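You operate a simulated robot arm through the tools that you are given. There is no shell and no other tool. Be economical: measure what you need, move in short steps, check, and stop when the job is done.

You run a simulated robot arm. Do the job below in one go: nothing can be reset, and whatever is moved stays where it is left.

JOB
Put two of the beakers from the back of the workbench top on the right end of the base beam. Then put the frame on the top of the steel rack away on the middle shelf of the side bench. Then put one of the grease tins from the bottom shelf of the steel rack on the middle shelf of the steel rack. Keep to this order. Set down upright: beaker, grease tin.

It is judged by the outcome, as a careful person would: the job done as asked, and still so three seconds after it is handed in. It fails if anything else is knocked over, pushed out of place, dropped, spilled or broken.

ROBOT AND FRAMES
A 7-joint arm with a fingered hand on a trunk, on a base that drives. Base frame: it is fixed to the floor where the robot stands at the start and does not move with it; the origin is under the middle of the robot, x ahead of it, y to its left, z up; the surface under the hand at the start is at about z = 0.8. Readings come in m, rad, newtons and seconds.
Its first joint turns from -2.897 to 2.897 rad. Places, roughly: beaker [1.25, -0.25, 0.75]; frame [3.25, 2.25, 0.75]; grease tin [3, 2.5, 0.25]; middle shelf of the side bench [-0.9, -2.2, 0.6]; middle shelf of the steel rack [3.2, 2.4, 0.5]; right end of the base beam (31x21 cm) [-0.28, 2.28, 0.52]. Payload 3.7 kg.
Tool frame: the origin (TCP) lies between the finger pads and is the grasp point; the fingertips stand 0.025 m ahead of it; z points along the fingers, y is the line along which they close. The gripper opens to 0.088 m. The gripper's body begins 0.029 m behind the TCP. The gripper is a hand of 5 fingers: y runs from the thumb to the fingers, the wrist lies at [-0.013, -0.106, -0.174] in the tool frame, and closing takes about 1.5 s.
Orientation is that of the tool frame in the base frame, as a unit quaternion [x, y, z, w]. With the fingers straight down and the wrist toward the robot, the tool's x, y and z point along [0, 1, 0], [1, 0, 0] and [0, 0, -1] of the base frame.

CONTROLS
- The arm moves only by the tool move_arm. Its argument "steps" is one flat list of numbers, 7 for each row, row after row: the shift along the tool's x, y, z in m, then the turn, a rotation vector about the tool's x, y, z in rad, then the opening, from 0 (shut) to 1 (fully open). In form: [tx, ty, tz, ax, ay, az, fingers, tx, ty, tz, ax, ay, az, fingers, ...]. A call has 1 to 10 rows; each row shifts and turns the commanded pose from where the row before left it, along the tool's axes as they then stand. Each row takes 0.2 s and may step no farther than 0.05 m and 0.15 rad from the row before; otherwise, or with a gripper value out of range, the whole call is refused. A pose out of reach is approached as far as the arm can. The call stops where the force on the tool passes 40 N (or 10 N more than at its start, if that is more) or the arm is blocked; 0.2 s more then pass. Each finger travels about 0.108 m/s and halts on what it meets, pressing with about 29 N; the grip force reading is that of the motor and also rises with nothing between the fingers. The clock runs only during rows and for 0.2 s after the last one: add rows that do not move to give the fingers time. The reply holds the time, the measured pose of the TCP, the force on the tool along the base axes, the opening and the grip force, in the units named above and with some noise, with the torque about the TCP (base axes, N m) and any sound that the robot's microphone picked up.
- Cameras (640 x 400 px; columns grow to the right, rows downward): "scene" is now at [0.1839, 0.1913, 1.3047]; the picture's right is [-0.38, -0.93, 0.00], its down [-0.39, 0.16, -0.91] and it looks along [0.84, -0.34, -0.42] (base axes); focal length 284 px, centre (320, 200). "wrist" rides on the gripper at [0.059, -0.079, -0.105] in the tool frame; the picture's right is [-0.73, 0.32, -0.61], its down [-0.62, -0.68, 0.38] and it looks along [-0.29, 0.66, 0.70] (tool axes); focal length 234 px, centre (320, 200). There is no depth. A picture from a camera that has moved, and an enlarged one, comes with that camera's place and axes in the base frame and with its lens.
- grab_frame(camera): a new picture of that camera. It takes no simulated time.
- base_move(legs): drives the robot by 1 to 6 legs, each [ahead, left, turn to the left] in m, m and rad, along the robot's own axes; the way and the turn of a leg run together, so that a leg with both is an arc; at most 1.5 m and 3.142 rad a leg. The arm and the cameras ride along, it lands a little off, and it stops where it bumps. It gives what a move gives.
- preshape(shape): the hand has 5 fingers and takes this shape, open, in about a second: jaw (thumb against the fingers, like two jaws); tri (thumb and two fingers); tip (a fingertip pinch); poke (one finger out to press); point (the index stretched); flat (the hand flat); cup (the hand cupped); fist (a fist). The gripper value then closes the fingers along that shape, each until it touches; the sizes above hold for jaw. It gives what a move gives, with no picture.
- turn_head(pan, tilt): turns the head with the scene camera to pan (to the left, within 2.094 rad either way) and tilt (down, from -0.506 to 1.204), counted from straight ahead of the robot. It gives what a move gives.
- enlarge(camera, box): a new picture of the part [left, top, right, bottom] of that camera's present view, enlarged. It takes no simulated time.
- sign_off(): hands the job in; it is judged then, once.

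Go step by step. Nothing tells you exact positions but the pictures and the camera data: compare them with the known pose of the tool, close in by small moves and look again before you grip or let go. The budget is 165 turns and 112 pictures, counting those below and the enlarged ones. Unless the task says otherwise, let go and move clear before handing in.

The tools are called after "Emit:" as a command line: name --argument value ..., lists and objects as JSON in quotes. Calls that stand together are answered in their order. move_arm: Moves the arm, as the interface text tells. Its arguments: {"type":"object","properties":{"steps":{"type":"array","items":{"type":"number"}}},"required":["steps"]} The other tools are called the same way: preshape (shape) gives the hand a shape; base_move (legs) drives the base; turn_head (pan, tilt) turns the head that bears the scene camera; grab_frame (camera) takes a picture; enlarge (camera, box) takes an enlarged picture of a part of a camera's view; sign_off () hands the job in.

At the start:

```text
time: 0.0
tool_pos: [0.762, -0.1735, 1.0427]
tool_rot: [0.707, 0.707, 0.0, 0.0]
wrist_force: [0.0, 0.2, -0.4]
torque: [0.01, -0.02, -0.01]
opening: 0.0875
finger_force: 0.0
shape: jaw
robot x, y, heading: [0.0027, 0.0006, -0.001]
head pan, tilt: [-0.384, 0.435]
```

scene: 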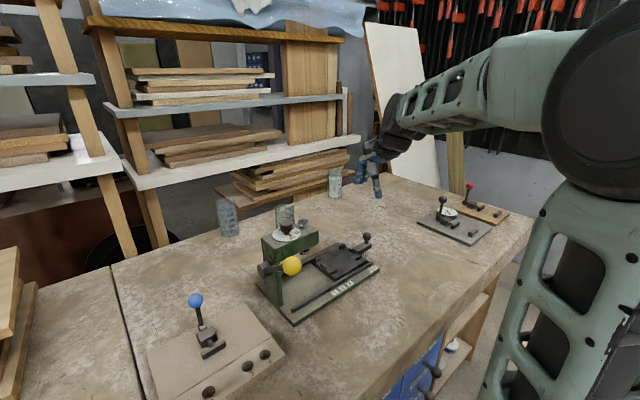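
wrist: 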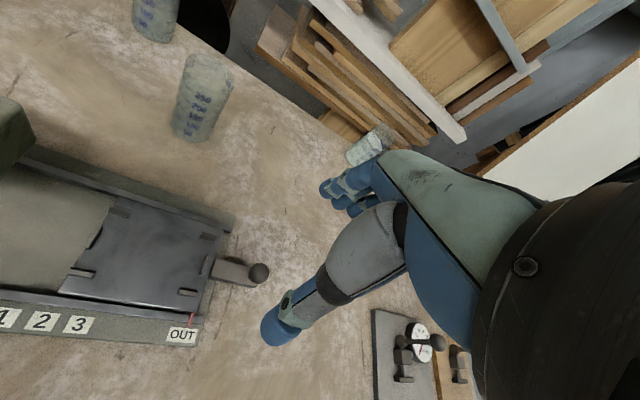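

Three beakers appear to stand along the back of the bench, one of them behind the green press. I look closer before moving.

Emit:
enlarge --camera "scene" --box '[180, 140, 420, 290]'

Emit:
turn_head --pan 1.2 --tilt 0.35

Emit:
grab_frame --camera "scene"

```text
2.67 times, centred on (300, 215) of scene
camera zoom: at [0.1839, 0.1913, 1.3047], right [-0.38, -0.93, 0.0], down [-0.39, 0.16, -0.91], along [0.84, -0.34, -0.42], focal length 756 px, centre (373, 160)
```

zoom: 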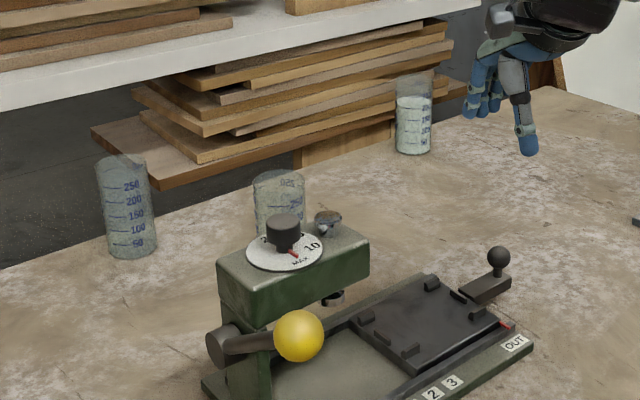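

```text
time: 1.7
tool_pos: [0.7619, -0.1737, 1.0426]
tool_rot: [0.707, 0.707, 0.0, 0.0]
wrist_force: [-1.1, 0.6, -0.1]
torque: [-0.03, -0.01, 0.01]
opening: 0.0876
finger_force: 0.0
shape: jaw
robot x, y, heading: [0.0042, 0.0003, -0.001]
head pan, tilt: [1.201, 0.351]
```

```text
108 pictures are left
camera scene: at [0.1322, 0.3127, 1.3125], right [0.93, -0.36, 0.0], down [-0.12, -0.32, -0.94], along [0.34, 0.88, -0.34], focal length 284 px, centre (320, 200)
```

scene: 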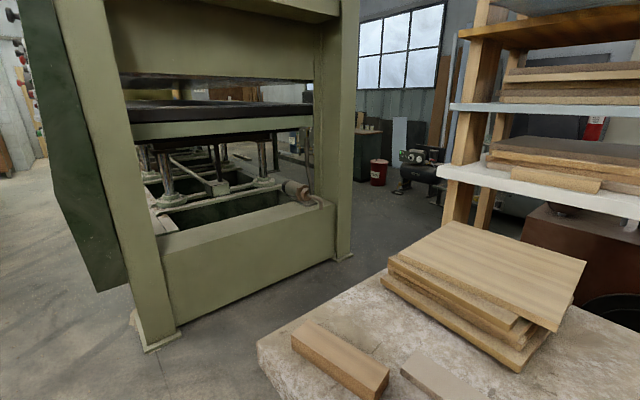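

The beakers are at about (1.05, 0.17), (0.94, 0.0) and (1.2, -0.29). The last one looks filled, so I'd rather use the other two. Next I look at the press beam where they have to go.

Emit:
turn_head --pan 1.75 --tilt 0.4

Emit:
grab_frame --camera "scene"

Emit:
turn_head --pan 0.6 --tilt 0.4

Emit:
grab_frame --camera "scene"

Emit:
turn_head --pan -1.9 --tilt 0.4

Emit:
grab_frame --camera "scene"

```text
time: 2.6
tool_pos: [0.7623, -0.1731, 1.043]
tool_rot: [0.707, 0.707, 0.0, -0.001]
wrist_force: [0.6, -0.1, 0.1]
torque: [0.0, 0.04, -0.02]
opening: 0.0877
finger_force: 0.1
shape: jaw
robot x, y, heading: [-0.0, 0.0014, 0.002]
head pan, tilt: [1.751, 0.4]
```

```text
107 pictures are left
camera scene: at [0.082, 0.317, 1.308], right [0.98, 0.18, 0.0], down [0.07, -0.38, -0.92], along [-0.16, 0.91, -0.39], focal length 284 px, centre (320, 200)
```

scene: 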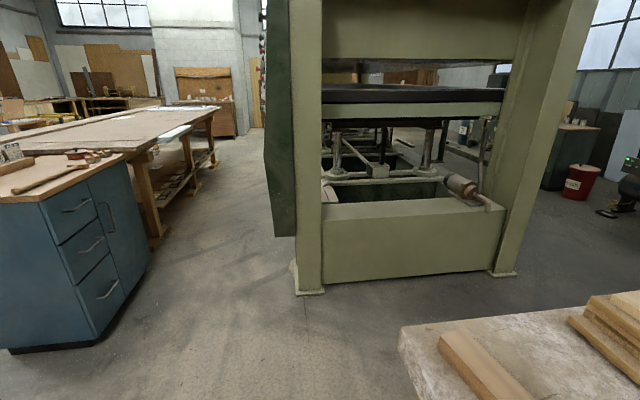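

```text
time: 4.0
tool_pos: [0.7617, -0.1738, 1.0423]
tool_rot: [0.707, 0.707, -0.001, 0.0]
wrist_force: [-0.6, -0.2, -0.8]
torque: [-0.02, 0.05, 0.0]
opening: 0.0877
finger_force: 0.0
shape: jaw
robot x, y, heading: [0.0008, 0.0001, -0.003]
head pan, tilt: [0.6, 0.4]
```

```text
106 pictures are left
camera scene: at [0.1749, 0.2783, 1.3079], right [0.57, -0.82, 0.0], down [-0.32, -0.22, -0.92], along [0.76, 0.52, -0.39], focal length 284 px, centre (320, 200)
```

scene: 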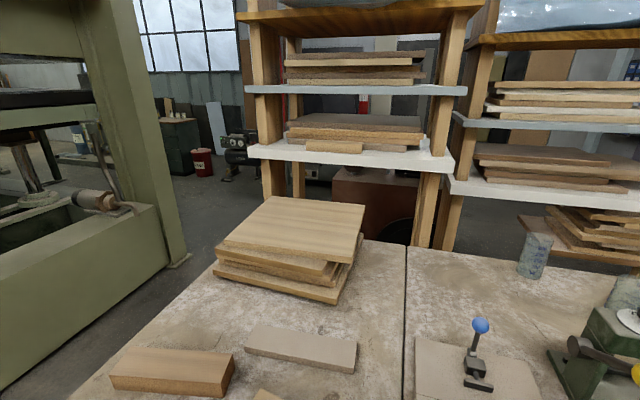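

```text
time: 6.3
tool_pos: [0.7618, -0.175, 1.0411]
tool_rot: [0.707, 0.707, -0.001, 0.0]
wrist_force: [0.1, 0.4, -0.4]
torque: [0.0, 0.02, 0.03]
opening: 0.0873
finger_force: 0.0
shape: jaw
robot x, y, heading: [-0.0015, 0.002, 0.006]
head pan, tilt: [-1.901, 0.4]
```

```text
105 pictures are left
camera scene: at [0.0685, 0.1382, 1.3079], right [-0.95, 0.32, 0.0], down [0.13, 0.37, -0.92], along [-0.3, -0.87, -0.39], focal length 284 px, centre (320, 200)
```

scene: 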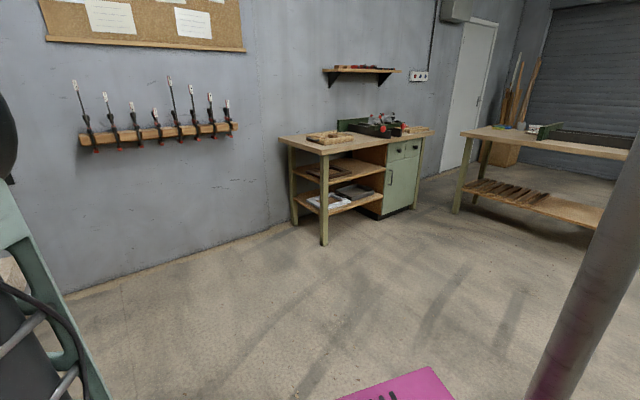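

I drive to a viewpoint in front of the press to see the beam before choosing a grasp.

Emit:
base_move --legs '[[-0.15, 0, 0], [0, 0, 1.571], [0.85, 0.1, 0]]'

Emit:
turn_head --pan 0.0 --tilt 0.5

Emit:
grab_frame --camera "scene"

```text
time: 15.6
tool_pos: [-0.0883, 1.6074, 1.0427]
tool_rot: [-0.005, 1.0, 0.0, 0.0]
wrist_force: [0.1, -0.9, -0.2]
torque: [0.0, 0.01, -0.05]
opening: 0.0878
finger_force: 0.0
shape: jaw
robot x, y, heading: [-0.2578, 0.8421, 1.579]
head pan, tilt: [-1.901, 0.4]
```

```text
time: 17.5
tool_pos: [-0.0891, 1.6078, 1.043]
tool_rot: [-0.005, 1.0, 0.0, 0.001]
wrist_force: [0.4, -0.5, 0.1]
torque: [-0.02, 0.02, -0.02]
opening: 0.0874
finger_force: 0.1
shape: jaw
robot x, y, heading: [-0.2536, 0.8451, 1.578]
head pan, tilt: [0.0, 0.499]
```

```text
104 pictures are left
camera scene: at [-0.4829, 1.0338, 1.2988], right [1.0, 0.01, 0.0], down [0.0, -0.48, -0.88], along [-0.01, 0.88, -0.48], focal length 284 px, centre (320, 200)
```

scene: 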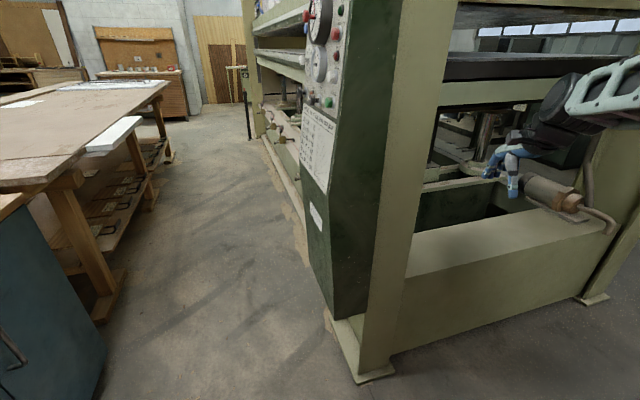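

The target spot lies behind the green control cabinet, so I need a look from the left-hand aisle.

Emit:
base_move --legs '[[0, 0.75, 0], [0.35, 0, 0]]'

Emit:
turn_head --pan -0.7 --tilt 0.5

Emit:
grab_frame --camera "scene"

```text
time: 21.3
tool_pos: [-0.7912, 1.5921, 1.0436]
tool_rot: [0.001, 1.0, 0.001, 0.001]
wrist_force: [0.3, 0.3, -0.5]
torque: [0.0, -0.01, 0.0]
opening: 0.0879
finger_force: 0.1
shape: jaw
robot x, y, heading: [-0.9698, 0.8302, 1.565]
head pan, tilt: [0.0, 0.499]
stopped in leg 1: the robot was blocked; the commanded pose is now the measured one
```

```text
time: 22.4
tool_pos: [-0.7911, 1.5925, 1.0439]
tool_rot: [0.002, 1.0, 0.0, 0.0]
wrist_force: [0.4, 0.3, 0.2]
torque: [0.0, 0.03, -0.02]
opening: 0.088
finger_force: 0.0
shape: jaw
robot x, y, heading: [-0.9687, 0.8317, 1.57]
head pan, tilt: [-0.7, 0.499]
```

```text
103 pictures are left
camera scene: at [-1.1348, 1.002, 1.2988], right [0.76, -0.64, 0.0], down [-0.31, -0.37, -0.88], along [0.57, 0.67, -0.48], focal length 284 px, centre (320, 200)
```

scene: 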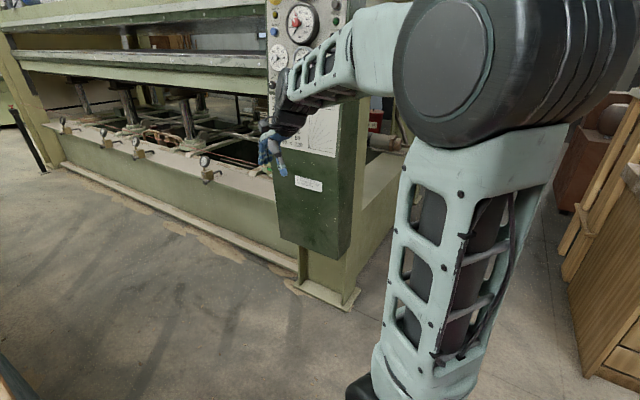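

Now I see the long side beam; its right end sits next to the control cabinet. I zoom in.

Emit:
enlarge --camera "scene" --box '[80, 80, 320, 230]'

```text
2.67 times, centred on (200, 155) of scene
camera zoom: at [-1.1348, 1.002, 1.2988], right [0.76, -0.64, 0.0], down [-0.31, -0.37, -0.88], along [0.57, 0.67, -0.48], focal length 756 px, centre (640, 320)
```

zoom: 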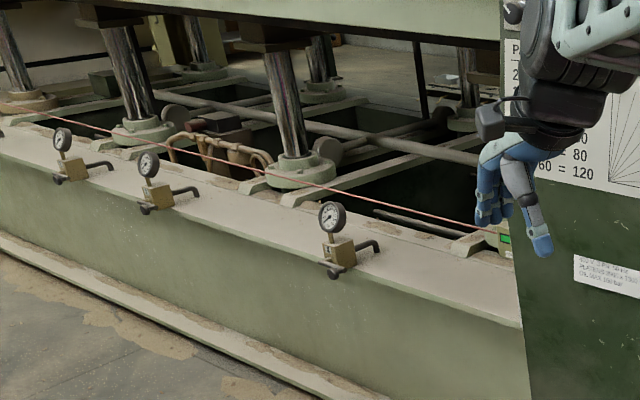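

The side beam's right end is open from the aisle side, with the platen about half a metre above, so a top grasp with the wrist toward the robot will work there too. I go back to the bench.

Emit:
base_move --legs '[[0, -0.8, 0], [-0.78, 0, 0], [0, 0, -1.571], [0.24, 0, 0]]'

Emit:
turn_head --pan 0.05 --tilt 0.55

Emit:
grab_frame --camera "scene"

Emit:
grab_frame --camera "wrist"

```text
time: 35.4
tool_pos: [0.7517, -0.1396, 1.0428]
tool_rot: [0.71, 0.705, 0.0, 0.001]
wrist_force: [0.2, -0.3, 0.2]
torque: [0.04, -0.01, 0.01]
opening: 0.0878
finger_force: 0.1
shape: jaw
robot x, y, heading: [-0.009, 0.0407, -0.007]
head pan, tilt: [-0.7, 0.499]
stopped in leg 4: the robot was blocked; the commanded pose is now the measured one
```

```text
time: 36.5
tool_pos: [0.7509, -0.1399, 1.0435]
tool_rot: [0.71, 0.704, 0.0, 0.001]
wrist_force: [0.4, 0.0, 0.4]
torque: [-0.01, 0.0, 0.01]
opening: 0.0878
finger_force: 0.1
shape: jaw
robot x, y, heading: [-0.0089, 0.047, -0.011]
head pan, tilt: [0.051, 0.55]
```

```text
101 pictures are left
camera scene: at [0.1811, 0.2689, 1.2943], right [0.04, -1.0, 0.0], down [-0.52, -0.02, -0.85], along [0.85, 0.04, -0.52], focal length 284 px, centre (320, 200)
```

scene: 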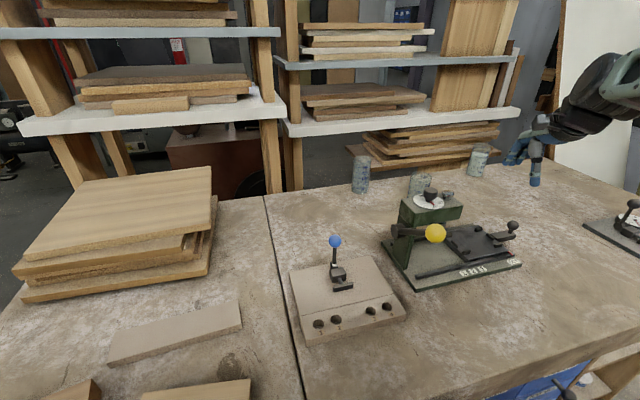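

```text
100 pictures are left
camera wrist: at [0.6734, -0.0804, 1.1482], right [0.32, -0.73, 0.61], down [-0.69, -0.62, -0.38], along [0.66, -0.3, -0.69], focal length 234 px, centre (320, 200)
```

wrist: 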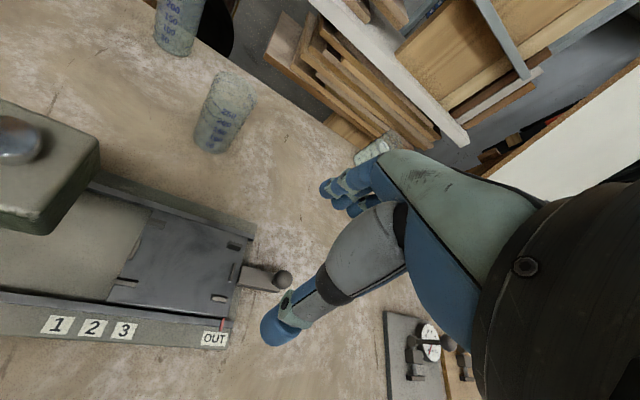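

The base was stopped by the bench while skewed to it; I square up to the bench edge to gain reach toward the beakers.

Emit:
base_move --legs '[[-0.08, 0, 0], [0, 0, 0.255], [0, -0.18, 0], [0.2, 0, 0]]'

Emit:
turn_head --pan -0.15 --tilt 0.6

Emit:
grab_frame --camera "scene"

```text
time: 40.7
tool_pos: [0.8342, -0.1136, 1.0435]
tool_rot: [0.631, 0.776, 0.0, 0.002]
wrist_force: [-0.4, -0.7, -0.9]
torque: [0.02, 0.0, -0.01]
opening: 0.0879
finger_force: 0.1
shape: jaw
robot x, y, heading: [0.0533, -0.095, 0.203]
head pan, tilt: [0.051, 0.55]
stopped in leg 4: the robot was blocked; the commanded pose is now the measured one
```

```text
time: 41.4
tool_pos: [0.8354, -0.1128, 1.0425]
tool_rot: [0.631, 0.776, 0.0, 0.001]
wrist_force: [-0.2, -0.3, 0.0]
torque: [-0.02, -0.02, 0.01]
opening: 0.088
finger_force: 0.2
shape: jaw
robot x, y, heading: [0.0555, -0.0961, 0.203]
head pan, tilt: [-0.15, 0.6]
```

```text
99 pictures are left
camera scene: at [0.1931, 0.149, 1.2897], right [0.05, -1.0, 0.0], down [-0.56, -0.03, -0.83], along [0.82, 0.04, -0.56], focal length 284 px, centre (320, 200)
```

scene: 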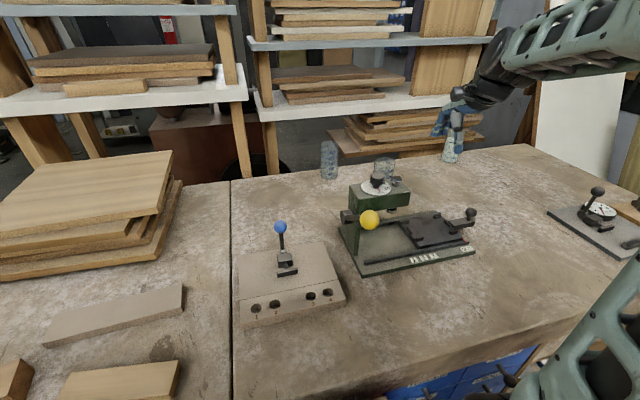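

I move the hand above the middle beaker (about 0.945, 0.0), staying well over the press, and look again.

Emit:
move_arm --steps '[0.022, 0.0325, 0, 0, 0, 0, 1, 0.022, 0.0325, 0, 0, 0, 0, 1, 0.022, 0.0325, 0, 0, 0, 0, 1, 0.022, 0.0325, 0, 0, 0, 0, 1, 0, 0, 0, 0, 0, 0, 1]'

Emit:
grab_frame --camera "wrist"

Emit:
enlarge --camera "scene" --box '[300, 80, 500, 205]'

```text
time: 42.6
tool_pos: [0.9443, -0.0007, 1.0434]
tool_rot: [0.631, 0.776, 0.0, 0.001]
wrist_force: [0.2, -0.1, -0.5]
torque: [-0.01, 0.01, 0.01]
opening: 0.0879
finger_force: 0.0
shape: jaw
robot x, y, heading: [0.0581, -0.0935, 0.205]
head pan, tilt: [-0.15, 0.6]
```

```text
98 pictures are left
camera wrist: at [0.8562, 0.0413, 1.149], right [0.46, -0.64, 0.61], down [-0.54, -0.75, -0.38], along [0.7, -0.15, -0.69], focal length 234 px, centre (320, 200)
```

wrist: 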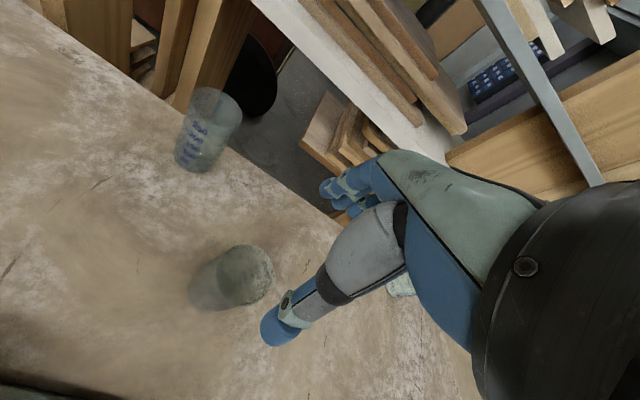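

```text
3.20 times, centred on (400, 142) of scene
camera zoom: at [0.1932, 0.1489, 1.2897], right [0.05, -1.0, 0.0], down [-0.56, -0.03, -0.83], along [0.82, 0.04, -0.56], focal length 907 px, centre (64, 384)
```

zoom: 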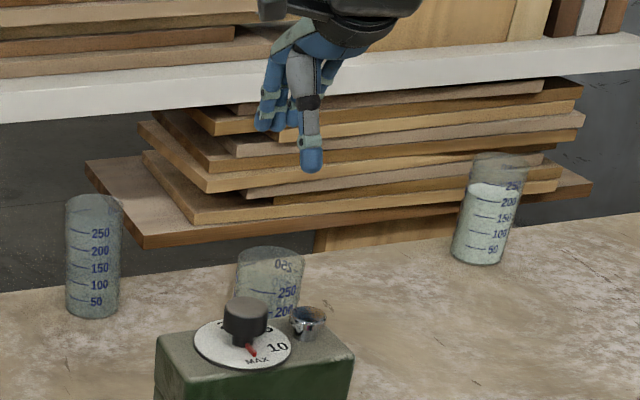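

The hand is centred over the beaker within a few millimetres. I descend so that the pads are on the upper part, then close.

Emit:
move_arm --steps '[0, 0, 0.03, 0, 0, 0, 1, 0, 0, 0.03, 0, 0, 0, 1, 0, 0, 0.03, 0, 0, 0, 1, 0, 0, 0.02, 0, 0, 0, 1, 0, 0, 0, 0, 0, 0, 1]'

Emit:
grab_frame --camera "wrist"

Emit:
enlarge --camera "scene" --box '[300, 80, 500, 205]'

```text
time: 43.8
tool_pos: [0.9445, 0.0006, 0.9331]
tool_rot: [0.63, 0.777, 0.0, 0.002]
wrist_force: [0.2, 0.2, 0.9]
torque: [-0.02, -0.02, -0.01]
opening: 0.088
finger_force: 0.1
shape: jaw
robot x, y, heading: [0.0559, -0.0961, 0.202]
head pan, tilt: [-0.15, 0.6]
```

```text
96 pictures are left
camera wrist: at [0.8562, 0.0412, 1.0383], right [0.46, -0.64, 0.61], down [-0.54, -0.75, -0.38], along [0.7, -0.15, -0.69], focal length 234 px, centre (320, 200)
```

wrist: 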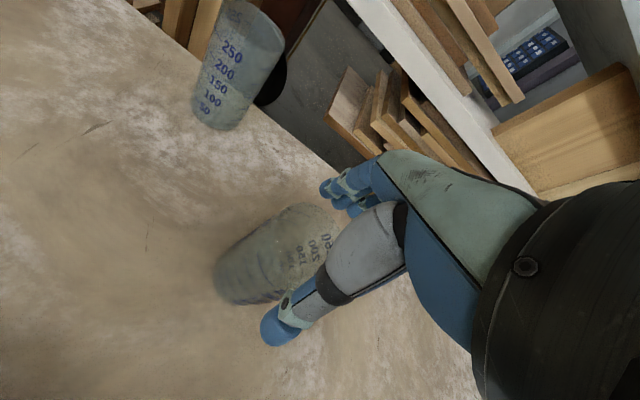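

```text
3.20 times, centred on (400, 142) of scene
camera zoom: at [0.1932, 0.1489, 1.2897], right [0.05, -1.0, 0.0], down [-0.56, -0.03, -0.83], along [0.82, 0.04, -0.56], focal length 907 px, centre (64, 384)
```

zoom: 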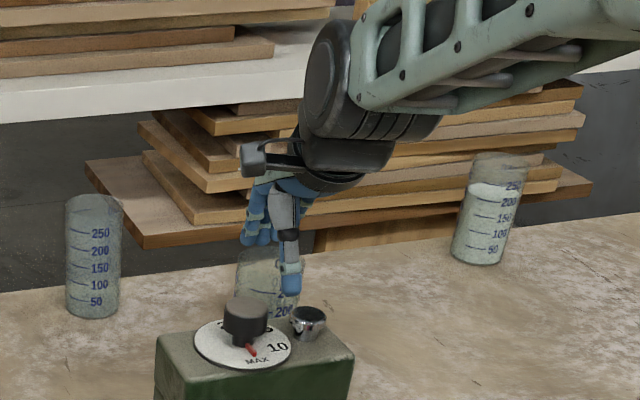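

Alignment checks out; I lower the last centimetres and close the fingers.

Emit:
move_arm --steps '[0, 0, 0.02, 0, 0, 0, 1, 0, 0, 0.016, 0, 0, 0, 1, 0, 0, 0, 0, 0, 0, 0.5, 0, 0, 0, 0, 0, 0, 0.3, 0, 0, 0, 0, 0, 0, 0.3, 0, 0, 0, 0, 0, 0, 0.3, 0, 0, 0, 0, 0, 0, 0.3, 0, 0, 0, 0, 0, 0, 0.3]'

Emit:
grab_frame --camera "wrist"

```text
time: 45.6
tool_pos: [0.9442, -0.0009, 0.8978]
tool_rot: [0.631, 0.776, 0.0, 0.001]
wrist_force: [0.9, -0.4, 0.9]
torque: [0.01, 0.01, 0.02]
opening: 0.0511
finger_force: 28.9
shape: jaw
robot x, y, heading: [0.0551, -0.0971, 0.207]
head pan, tilt: [-0.15, 0.6]
```

```text
94 pictures are left
camera wrist: at [0.8556, 0.0406, 1.003], right [0.46, -0.64, 0.61], down [-0.54, -0.75, -0.38], along [0.7, -0.15, -0.69], focal length 234 px, centre (320, 200)
```

wrist: 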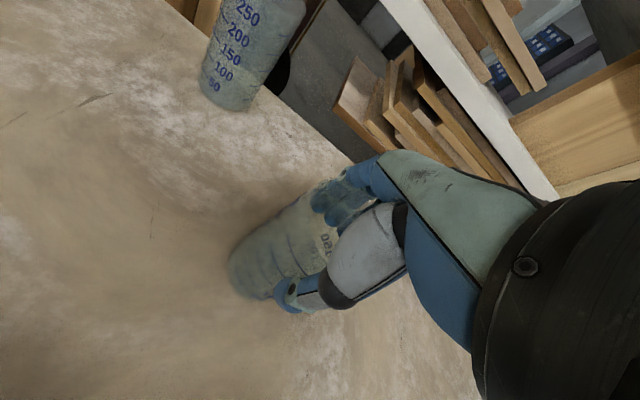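

It is gripped (opening 0.051, 29 N). I lift straight up and check.

Emit:
move_arm --steps '[0, 0, -0.02, 0, 0, 0, 0.2, 0, 0, -0.03, 0, 0, 0, 0.2, 0, 0, -0.04, 0, 0, 0, 0.2, 0, 0, -0.04, 0, 0, 0, 0.2, 0, 0, -0.04, 0, 0, 0, 0.2]'

Emit:
grab_frame --camera "scene"

Emit:
grab_frame --camera "wrist"

```text
time: 46.8
tool_pos: [0.9437, 0.0005, 1.0677]
tool_rot: [0.631, 0.776, 0.0, 0.001]
wrist_force: [0.4, -0.1, -0.7]
torque: [0.0, -0.01, 0.0]
opening: 0.051
finger_force: 28.9
shape: jaw
robot x, y, heading: [0.0542, -0.0946, 0.203]
head pan, tilt: [-0.15, 0.6]
```

```text
93 pictures are left
camera scene: at [0.1934, 0.149, 1.2897], right [0.05, -1.0, 0.0], down [-0.56, -0.03, -0.82], along [0.82, 0.04, -0.57], focal length 284 px, centre (320, 200)
```

scene: 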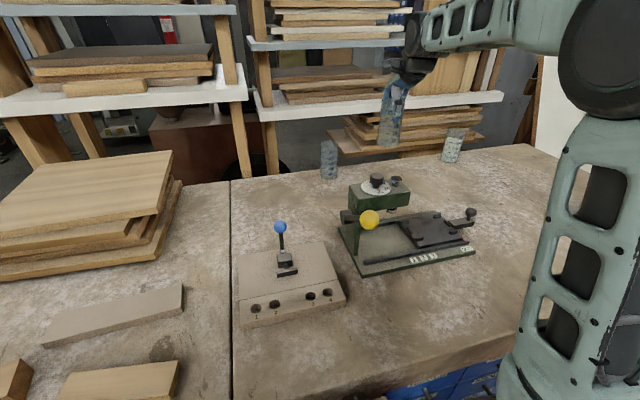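

```text
92 pictures are left
camera wrist: at [0.8555, 0.0414, 1.1731], right [0.46, -0.64, 0.61], down [-0.54, -0.75, -0.38], along [0.7, -0.15, -0.69], focal length 234 px, centre (320, 200)
```

wrist: 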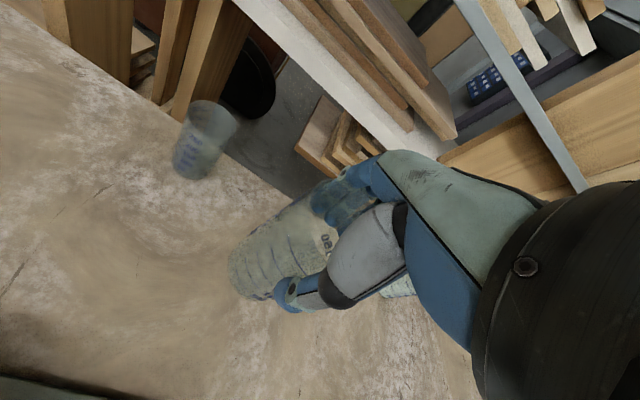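

The beaker is held cleanly. I raise it, retract it toward the body and drive toward the aisle.

Emit:
move_arm --steps '[0, 0, -0.04, 0, 0, 0, 0.2, 0, 0, -0.04, 0, 0, 0, 0.2, 0, -0.04, 0, 0, 0, 0, 0.2, 0, -0.05, 0, 0, 0, 0, 0.2, 0, -0.05, 0, 0, 0, 0, 0.2, 0, -0.05, 0, 0, 0, 0, 0.2, 0, -0.05, 0, 0, 0, 0, 0.2, 0, 0, 0, 0, 0, 0, 0.2]'

Emit:
base_move --legs '[[-0.2, 0, 0], [0, 0, 1.366], [0, 0.6, 0]]'

Emit:
turn_head --pan 0.6 --tilt 0.7

Emit:
grab_frame --camera "scene"

```text
time: 48.6
tool_pos: [0.7077, -0.0489, 1.1491]
tool_rot: [0.631, 0.776, 0.0, 0.002]
wrist_force: [0.4, -0.8, 0.0]
torque: [0.01, 0.0, -0.02]
opening: 0.0513
finger_force: 28.7
shape: jaw
robot x, y, heading: [0.0573, -0.0986, 0.201]
head pan, tilt: [-0.15, 0.6]
```

```text
time: 56.6
tool_pos: [-0.6598, 0.5145, 1.1477]
tool_rot: [0.001, 1.0, 0.001, 0.0]
wrist_force: [0.8, 0.0, 0.7]
torque: [-0.01, -0.02, 0.0]
opening: 0.0506
finger_force: 28.8
shape: jaw
robot x, y, heading: [-0.751, -0.1358, 1.565]
head pan, tilt: [-0.15, 0.6]
```

```text
time: 57.7
tool_pos: [-0.6601, 0.5134, 1.1474]
tool_rot: [0.001, 1.0, 0.001, 0.001]
wrist_force: [0.4, 0.2, -1.7]
torque: [-0.01, 0.03, 0.02]
opening: 0.0504
finger_force: 28.9
shape: jaw
robot x, y, heading: [-0.7491, -0.1385, 1.569]
head pan, tilt: [0.6, 0.7]
```

```text
91 pictures are left
camera scene: at [-1.0205, 0.035, 1.2811], right [0.83, 0.56, 0.0], down [0.36, -0.53, -0.77], along [-0.43, 0.63, -0.64], focal length 284 px, centre (320, 200)
```

scene: 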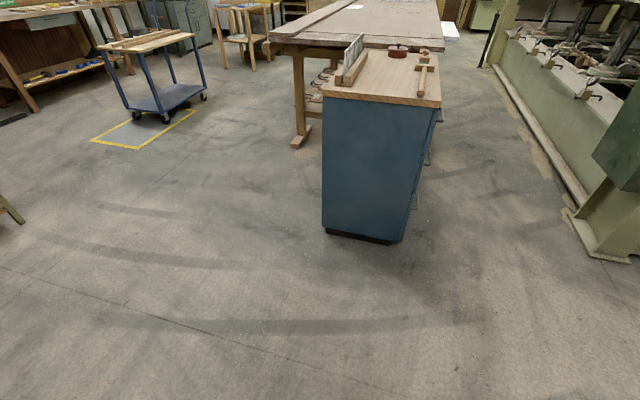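

The aisle between the blue cabinet and the press is about 1 m wide. I drive in along it to stand abreast of the beam end.

Emit:
base_move --legs '[[1.39, 0, 0], [0, 0, 0.18], [0.9, 0, 0]]'

Emit:
turn_head --pan -1.3 --tilt 0.6

Emit:
grab_frame --camera "scene"

```text
time: 69.7
tool_pos: [-0.9121, 2.7908, 1.1486]
tool_rot: [-0.084, 0.996, 0.001, 0.0]
wrist_force: [-0.3, -0.3, 0.0]
torque: [0.0, 0.01, 0.04]
opening: 0.0501
finger_force: 29.0
shape: jaw
robot x, y, heading: [-0.8869, 2.133, 1.737]
head pan, tilt: [0.6, 0.7]
```

```text
time: 71.5
tool_pos: [-0.9124, 2.7912, 1.148]
tool_rot: [-0.083, 0.997, 0.001, 0.001]
wrist_force: [-0.5, 0.1, -0.5]
torque: [0.01, -0.01, 0.03]
opening: 0.0504
finger_force: 29.0
shape: jaw
robot x, y, heading: [-0.886, 2.1364, 1.743]
head pan, tilt: [-1.3, 0.6]
```

```text
90 pictures are left
camera scene: at [-1.0477, 2.2343, 1.2897], right [0.42, -0.91, 0.0], down [-0.51, -0.24, -0.83], along [0.75, 0.35, -0.56], focal length 284 px, centre (320, 200)
```

scene: 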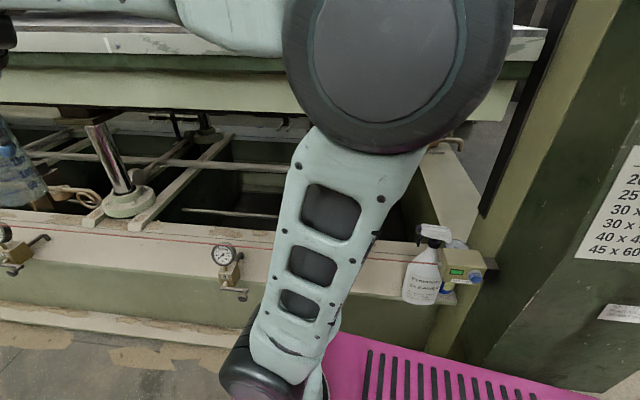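

A spray bottle and a tape roll stand on that beam end, so I need a clear view. I tuck the arm in lower, shift slightly away and turn to face the beam.

Emit:
move_arm --steps '[0, -0.035, 0.025, 0, 0, 0, 0.2, 0, -0.035, 0.025, 0, 0, 0, 0.2, 0, -0.035, 0.025, 0, 0, 0, 0.2, 0, -0.035, 0.025, 0, 0, 0, 0.2, 0, -0.035, 0.025, 0, 0, 0, 0.2, 0, -0.035, 0.025, 0, 0, 0, 0.2, 0, -0.03, 0.02, 0, 0, 0, 0.2]'

Emit:
base_move --legs '[[0, 0.1, 0], [0, 0, -1.4]]'

Emit:
turn_head --pan -0.1 --tilt 0.75

Emit:
grab_frame --camera "scene"

```text
time: 73.1
tool_pos: [-0.8709, 2.5545, 0.9775]
tool_rot: [-0.082, 0.997, 0.0, 0.0]
wrist_force: [0.5, 1.3, 0.0]
torque: [-0.02, 0.01, 0.01]
opening: 0.0505
finger_force: 28.8
shape: jaw
robot x, y, heading: [-0.8874, 2.1328, 1.736]
head pan, tilt: [-1.3, 0.6]
```

```text
time: 77.6
tool_pos: [-0.5706, 2.1904, 0.978]
tool_rot: [0.564, 0.826, 0.0, 0.001]
wrist_force: [0.0, 0.5, -1.3]
torque: [0.0, -0.01, 0.02]
opening: 0.0502
finger_force: 29.3
shape: jaw
robot x, y, heading: [-0.9884, 2.119, 0.374]
head pan, tilt: [-1.3, 0.6]
stopped in leg 2: the robot was blocked; the commanded pose is now the measured one
```

```text
time: 79.0
tool_pos: [-0.5728, 2.1891, 0.9757]
tool_rot: [0.564, 0.826, 0.002, 0.001]
wrist_force: [0.3, 0.4, -0.9]
torque: [-0.02, 0.0, -0.01]
opening: 0.0503
finger_force: 28.9
shape: jaw
robot x, y, heading: [-0.9867, 2.1197, 0.37]
head pan, tilt: [-0.099, 0.75]
```

```text
89 pictures are left
camera scene: at [-0.8966, 2.3894, 1.2768], right [0.27, -0.96, 0.0], down [-0.66, -0.18, -0.73], along [0.7, 0.2, -0.68], focal length 284 px, centre (320, 200)
```

scene: 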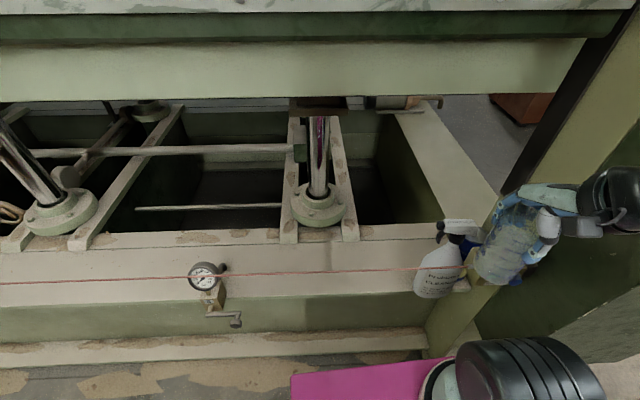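

I can see the beam's free stretch between the gauge and the bottle. There is also a thin red line running along it, which I want to understand before reaching through.

Emit:
enlarge --camera "scene" --box '[340, 190, 540, 315]'

Emit:
grab_frame --camera "wrist"

```text
3.20 times, centred on (440, 252) of scene
camera zoom: at [-0.8966, 2.3894, 1.2768], right [0.27, -0.96, 0.0], down [-0.66, -0.18, -0.73], along [0.7, 0.2, -0.68], focal length 907 px, centre (-64, 32)
```

zoom: 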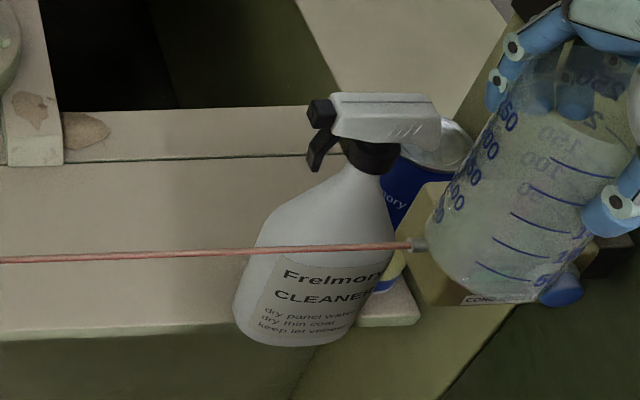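

```text
87 pictures are left
camera wrist: at [-0.6654, 2.2152, 1.0831], right [0.57, -0.56, 0.61], down [-0.41, -0.83, -0.38], along [0.72, -0.03, -0.7], focal length 234 px, centre (320, 200)
```

wrist: 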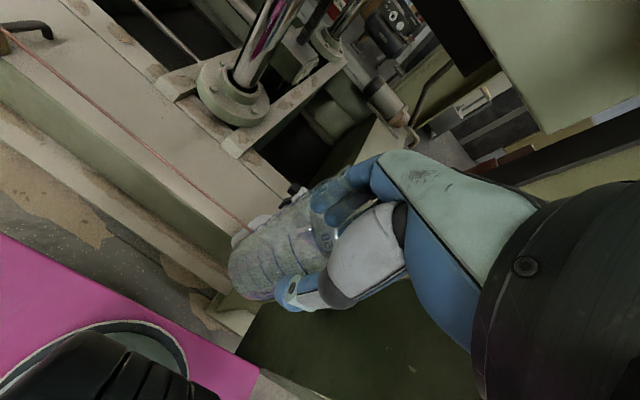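

The red line is a draw-cord from the yellow box, about 0.18 m above and just in front of the beam edge, so I will pass over it and come down behind it. First I slide left and over, staying high.

Emit:
move_arm --steps '[0.05, 0, 0, 0, 0, 0, 0.2, 0.049, 0, 0, 0, 0, 0, 0.2, 0, 0.045, 0.01, 0, 0, 0, 0.2, 0, 0.045, 0.01, 0, 0, 0, 0.2, 0, 0.045, 0.01, 0, 0, 0, 0.2, 0, 0.043, 0.01, 0, 0, 0, 0.2, 0, 0, 0, 0, 0, 0, 0.2]'

Emit:
grab_frame --camera "scene"

Emit:
grab_frame --camera "wrist"

```text
time: 80.6
tool_pos: [-0.4417, 2.3462, 0.938]
tool_rot: [0.563, 0.826, 0.0, 0.001]
wrist_force: [-0.6, -0.1, -0.7]
torque: [-0.01, -0.02, -0.01]
opening: 0.0499
finger_force: 29.9
shape: jaw
robot x, y, heading: [-0.9865, 2.1237, 0.371]
head pan, tilt: [-0.099, 0.75]
```

```text
86 pictures are left
camera scene: at [-0.8967, 2.3895, 1.2768], right [0.27, -0.96, 0.0], down [-0.66, -0.18, -0.73], along [0.7, 0.2, -0.68], focal length 284 px, centre (320, 200)
```

scene: 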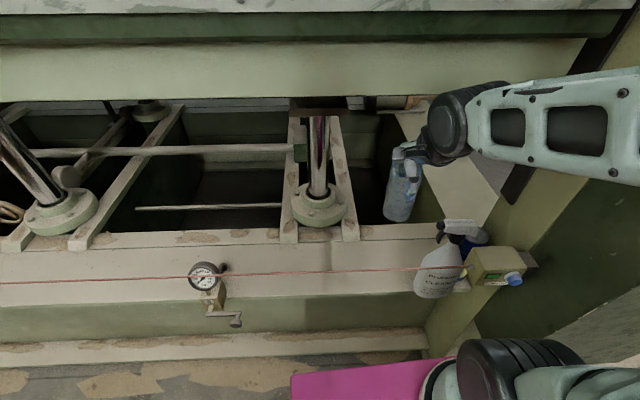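

```text
85 pictures are left
camera wrist: at [-0.5357, 2.3721, 1.0432], right [0.56, -0.56, 0.61], down [-0.41, -0.83, -0.38], along [0.72, -0.03, -0.69], focal length 234 px, centre (320, 200)
```

wrist: 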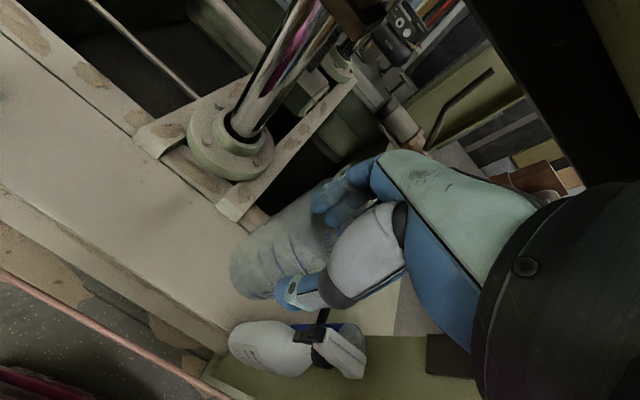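

The cord is confirmed at about z 0.76, 7 cm in front of the beam, and the beaker is already behind it. I go down and inward in a diagonal.

Emit:
move_arm --steps '[0, 0.0125, 0.035, 0, 0, 0, 0.2, 0, 0.0125, 0.035, 0, 0, 0, 0.2, 0, 0.0125, 0.035, 0, 0, 0, 0.2, 0.005, 0.0125, 0.035, 0, 0, 0, 0.2, 0.005, 0.035, 0.025, 0, 0, 0, 0.2, 0.005, 0.035, 0.025, 0, 0, 0, 0.2, 0.005, 0.035, 0.025, 0, 0, 0, 0.2, 0, 0.035, 0.025, 0, 0, 0, 0.2, 0, 0, 0, 0, 0, 0, 0.2]'

Emit:
grab_frame --camera "scene"

Emit:
grab_frame --camera "wrist"

```text
time: 82.6
tool_pos: [-0.269, 2.4553, 0.7052]
tool_rot: [0.552, 0.834, 0.0, -0.001]
wrist_force: [4.0, -6.7, 0.0]
torque: [0.38, 0.32, 0.16]
opening: 0.0492
finger_force: 29.2
shape: jaw
out of reach, approached as far as the arm can: row 3, 4
robot x, y, heading: [-0.9853, 2.1185, 0.374]
head pan, tilt: [-0.099, 0.75]
```

```text
84 pictures are left
camera scene: at [-0.8959, 2.3889, 1.2769], right [0.27, -0.96, 0.0], down [-0.66, -0.18, -0.73], along [0.7, 0.2, -0.68], focal length 284 px, centre (320, 200)
```

scene: 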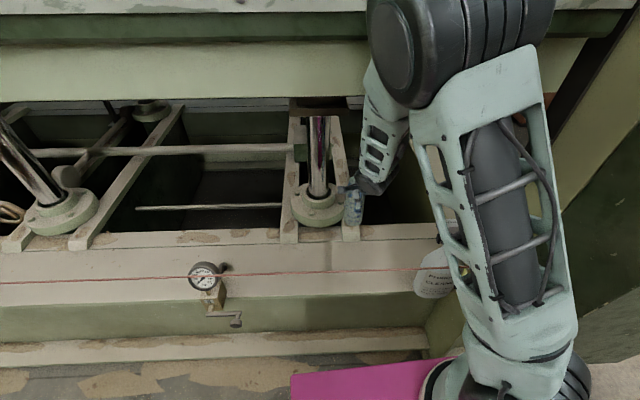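

```text
83 pictures are left
camera wrist: at [-0.3641, 2.4786, 0.8109], right [0.58, -0.54, 0.61], down [-0.38, -0.84, -0.38], along [0.72, -0.01, -0.7], focal length 234 px, centre (320, 200)
```

wrist: 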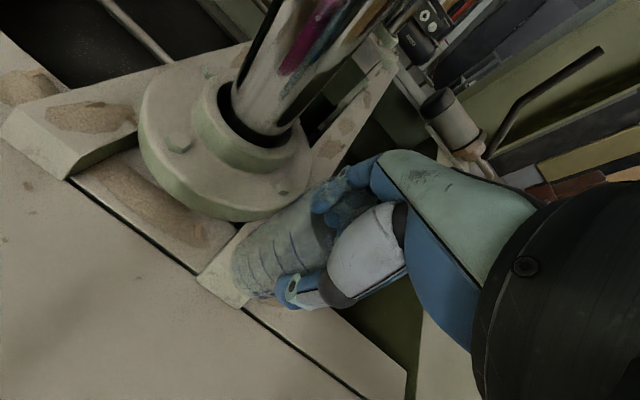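

The arm changed its elbow posture on the way and a small side force shows; the beaker is near the column collar. I back off from it a little and look.

Emit:
move_arm --steps '[-0.005, -0.015, 0, 0, 0, 0, 0.2, -0.015, -0.01, 0, 0, 0, 0, 0.2, 0, 0, 0, 0, 0, 0, 0.2]'

Emit:
enlarge --camera "scene" --box '[260, 100, 500, 310]'

Emit:
grab_frame --camera "wrist"

```text
time: 83.4
tool_pos: [-0.2783, 2.4153, 0.7048]
tool_rot: [0.563, 0.826, 0.0, 0.0]
wrist_force: [-0.4, -0.3, -0.8]
torque: [-0.02, -0.02, -0.04]
opening: 0.0493
finger_force: 28.7
shape: jaw
robot x, y, heading: [-0.9868, 2.1163, 0.37]
head pan, tilt: [-0.099, 0.75]
```

```text
1.90 times, centred on (380, 205) of scene
camera zoom: at [-0.8966, 2.3896, 1.2768], right [0.27, -0.96, 0.0], down [-0.66, -0.18, -0.73], along [0.7, 0.2, -0.68], focal length 540 px, centre (206, 190)
```

zoom: 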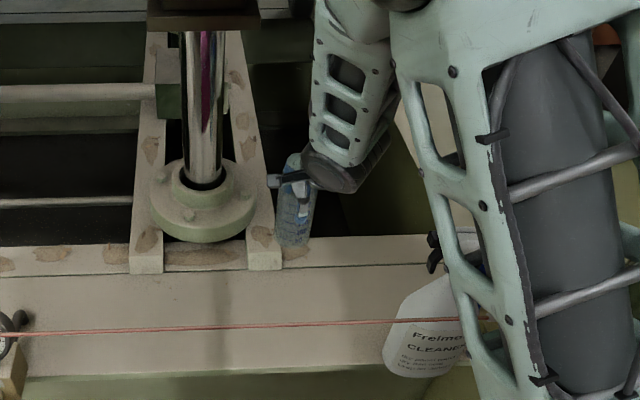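

```text
81 pictures are left
camera wrist: at [-0.3722, 2.4406, 0.8108], right [0.57, -0.56, 0.61], down [-0.41, -0.83, -0.38], along [0.72, -0.03, -0.7], focal length 234 px, centre (320, 200)
```

wrist: 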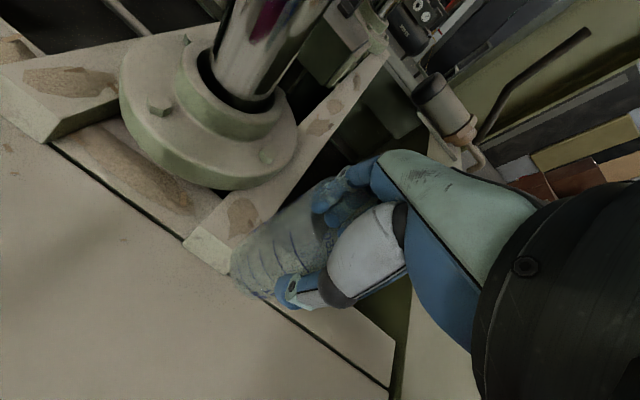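

Clear again. The raised strip near the collar limits the spot, so I shift 4 cm to the right and lower part way.

Emit:
move_arm --steps '[-0.022, 0.003, 0, 0, 0, 0, 0.2, -0.022, 0.003, 0, 0, 0, 0, 0.2, 0, 0, 0.02, 0, 0, 0, 0.2, 0, 0, 0.02, 0, 0, 0, 0.2, 0, 0, 0, 0, 0, 0, 0.2]'

Emit:
enlarge --camera "scene" --box '[260, 100, 500, 310]'

Emit:
grab_frame --camera "wrist"

```text
time: 84.6
tool_pos: [-0.2562, 2.376, 0.6665]
tool_rot: [0.564, 0.826, 0.0, 0.0]
wrist_force: [0.6, 1.1, -0.2]
torque: [0.0, 0.0, -0.01]
opening: 0.0494
finger_force: 29.0
shape: jaw
robot x, y, heading: [-0.9843, 2.1204, 0.37]
head pan, tilt: [-0.099, 0.75]
```

```text
1.90 times, centred on (380, 205) of scene
camera zoom: at [-0.8964, 2.3896, 1.2768], right [0.27, -0.96, 0.0], down [-0.66, -0.18, -0.73], along [0.7, 0.2, -0.68], focal length 540 px, centre (206, 190)
```

zoom: 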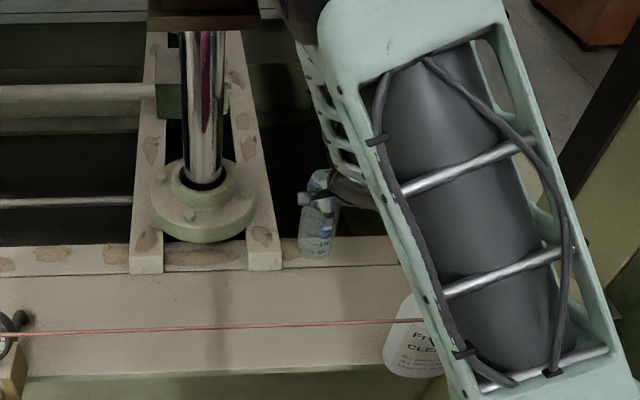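

```text
79 pictures are left
camera wrist: at [-0.3504, 2.4009, 0.7705], right [0.56, -0.56, 0.61], down [-0.41, -0.83, -0.38], along [0.72, -0.03, -0.69], focal length 234 px, centre (320, 200)
```

wrist: 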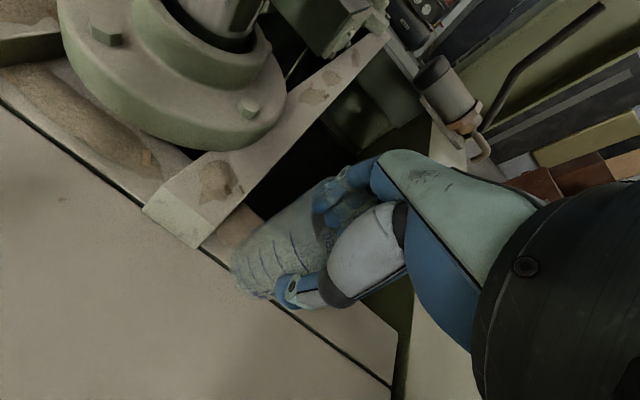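

The beaker is over the free part of the beam, clear of the strip and bottle. I lower it to the surface.

Emit:
move_arm --steps '[0, 0, 0.02, 0, 0, 0, 0.2, 0, 0, 0.018, 0, 0, 0, 0.2, 0, 0, 0.006, 0, 0, 0, 0.2, 0, 0, 0, 0, 0, 0, 0.2]'

Emit:
enlarge --camera "wrist" --box '[140, 160, 400, 330]'

```text
time: 85.6
tool_pos: [-0.2574, 2.3763, 0.622]
tool_rot: [0.564, 0.826, 0.001, 0.0]
wrist_force: [-0.1, -0.7, 0.5]
torque: [0.0, 0.0, -0.02]
opening: 0.0493
finger_force: 28.7
shape: jaw
robot x, y, heading: [-0.9896, 2.1233, 0.366]
head pan, tilt: [-0.099, 0.75]
```

```text
2.35 times, centred on (270, 245) of wrist
camera zoom: at [-0.3506, 2.4013, 0.7269], right [0.56, -0.56, 0.61], down [-0.41, -0.83, -0.38], along [0.72, -0.03, -0.7], focal length 551 px, centre (438, 94)
```

zoom: 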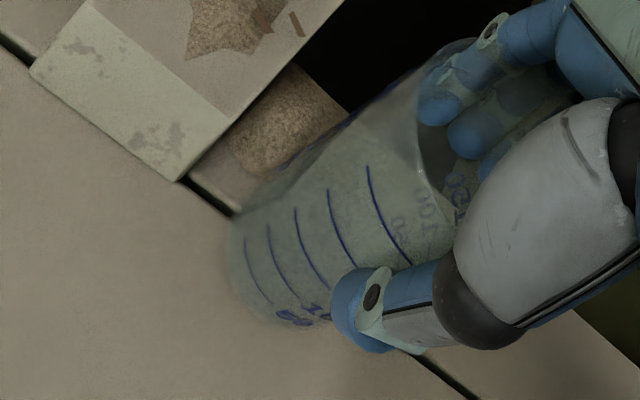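

Nearly down; I lower in millimetre steps until contact shows.

Emit:
move_arm --steps '[0, 0, 0.004, 0, 0, 0, 0.2, 0, 0, 0.003, 0, 0, 0, 0.2, 0, 0, 0, 0, 0, 0, 0.2]'

```text
time: 86.4
tool_pos: [-0.2558, 2.3759, 0.6158]
tool_rot: [0.563, 0.826, 0.002, 0.001]
wrist_force: [0.0, 0.3, 17.2]
torque: [0.03, -0.03, 0.02]
opening: 0.0499
finger_force: 28.8
shape: jaw
robot x, y, heading: [-0.9861, 2.1218, 0.373]
head pan, tilt: [-0.099, 0.75]
```

Contact (17 N). I relieve slightly, open, and withdraw straight up a bit.

Emit:
move_arm --steps '[0, 0, -0.002, 0, 0, 0, 0.2, 0, 0, 0, 0, 0, 0, 0.65, 0, 0, 0, 0, 0, 0, 0.8, 0, 0, 0, 0, 0, 0, 1, 0, 0, 0, 0, 0, 0, 1, 0, 0, 0, 0, 0, 0, 1, 0, 0, -0.02, 0, 0, 0, 1, 0, 0, -0.03, 0, 0, 0, 1, 0, 0, -0.04, 0, 0, 0, 1]'

Emit:
enlarge --camera "scene" --box '[260, 100, 500, 310]'

Emit:
grab_frame --camera "wrist"

```text
time: 88.4
tool_pos: [-0.2578, 2.3741, 0.7056]
tool_rot: [0.562, 0.827, -0.001, 0.001]
wrist_force: [0.1, 0.6, -0.2]
torque: [0.05, 0.02, 0.05]
opening: 0.0877
finger_force: 0.1
shape: jaw
robot x, y, heading: [-0.9859, 2.116, 0.373]
head pan, tilt: [-0.099, 0.75]
```

```text
1.90 times, centred on (380, 205) of scene
camera zoom: at [-0.8965, 2.3897, 1.2768], right [0.27, -0.96, 0.0], down [-0.66, -0.18, -0.73], along [0.7, 0.2, -0.68], focal length 540 px, centre (206, 190)
```

zoom: 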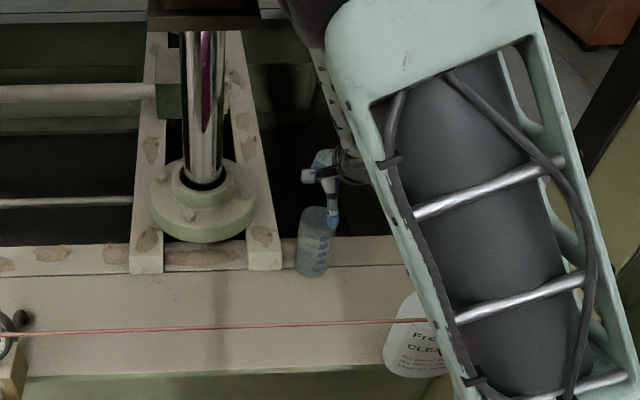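

```text
76 pictures are left
camera wrist: at [-0.3516, 2.4007, 0.8109], right [0.57, -0.56, 0.61], down [-0.41, -0.83, -0.38], along [0.72, -0.03, -0.7], focal length 234 px, centre (320, 200)
```

wrist: 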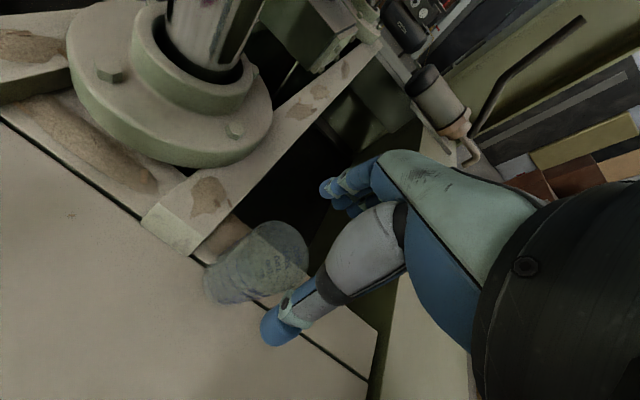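

The beaker stands upright on the beam. I retreat diagonally up and back over the cord, in short stages.

Emit:
move_arm --steps '[0.003, -0.03, -0.02, 0, 0, 0, 1, 0.003, -0.03, -0.02, 0, 0, 0, 1, 0.003, -0.03, -0.025, 0, 0, 0, 1, 0.003, -0.03, -0.03, 0, 0, 0, 1, 0, 0, 0, 0, 0, 0, 1]'

Emit:
grab_frame --camera "scene"

```text
time: 89.6
tool_pos: [-0.3632, 2.3426, 0.8021]
tool_rot: [0.567, 0.824, -0.001, 0.003]
wrist_force: [-1.5, 4.2, -0.1]
torque: [-0.22, -0.1, -0.06]
opening: 0.0878
finger_force: 0.0
shape: jaw
out of reach, approached as far as the arm can: row 4
robot x, y, heading: [-0.9863, 2.1239, 0.367]
head pan, tilt: [-0.099, 0.75]
```

```text
75 pictures are left
camera scene: at [-0.897, 2.3902, 1.2767], right [0.27, -0.96, 0.0], down [-0.66, -0.18, -0.73], along [0.7, 0.2, -0.68], focal length 284 px, centre (320, 200)
```

scene: 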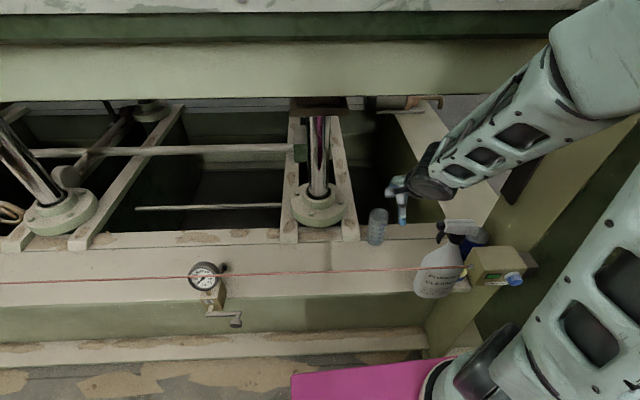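

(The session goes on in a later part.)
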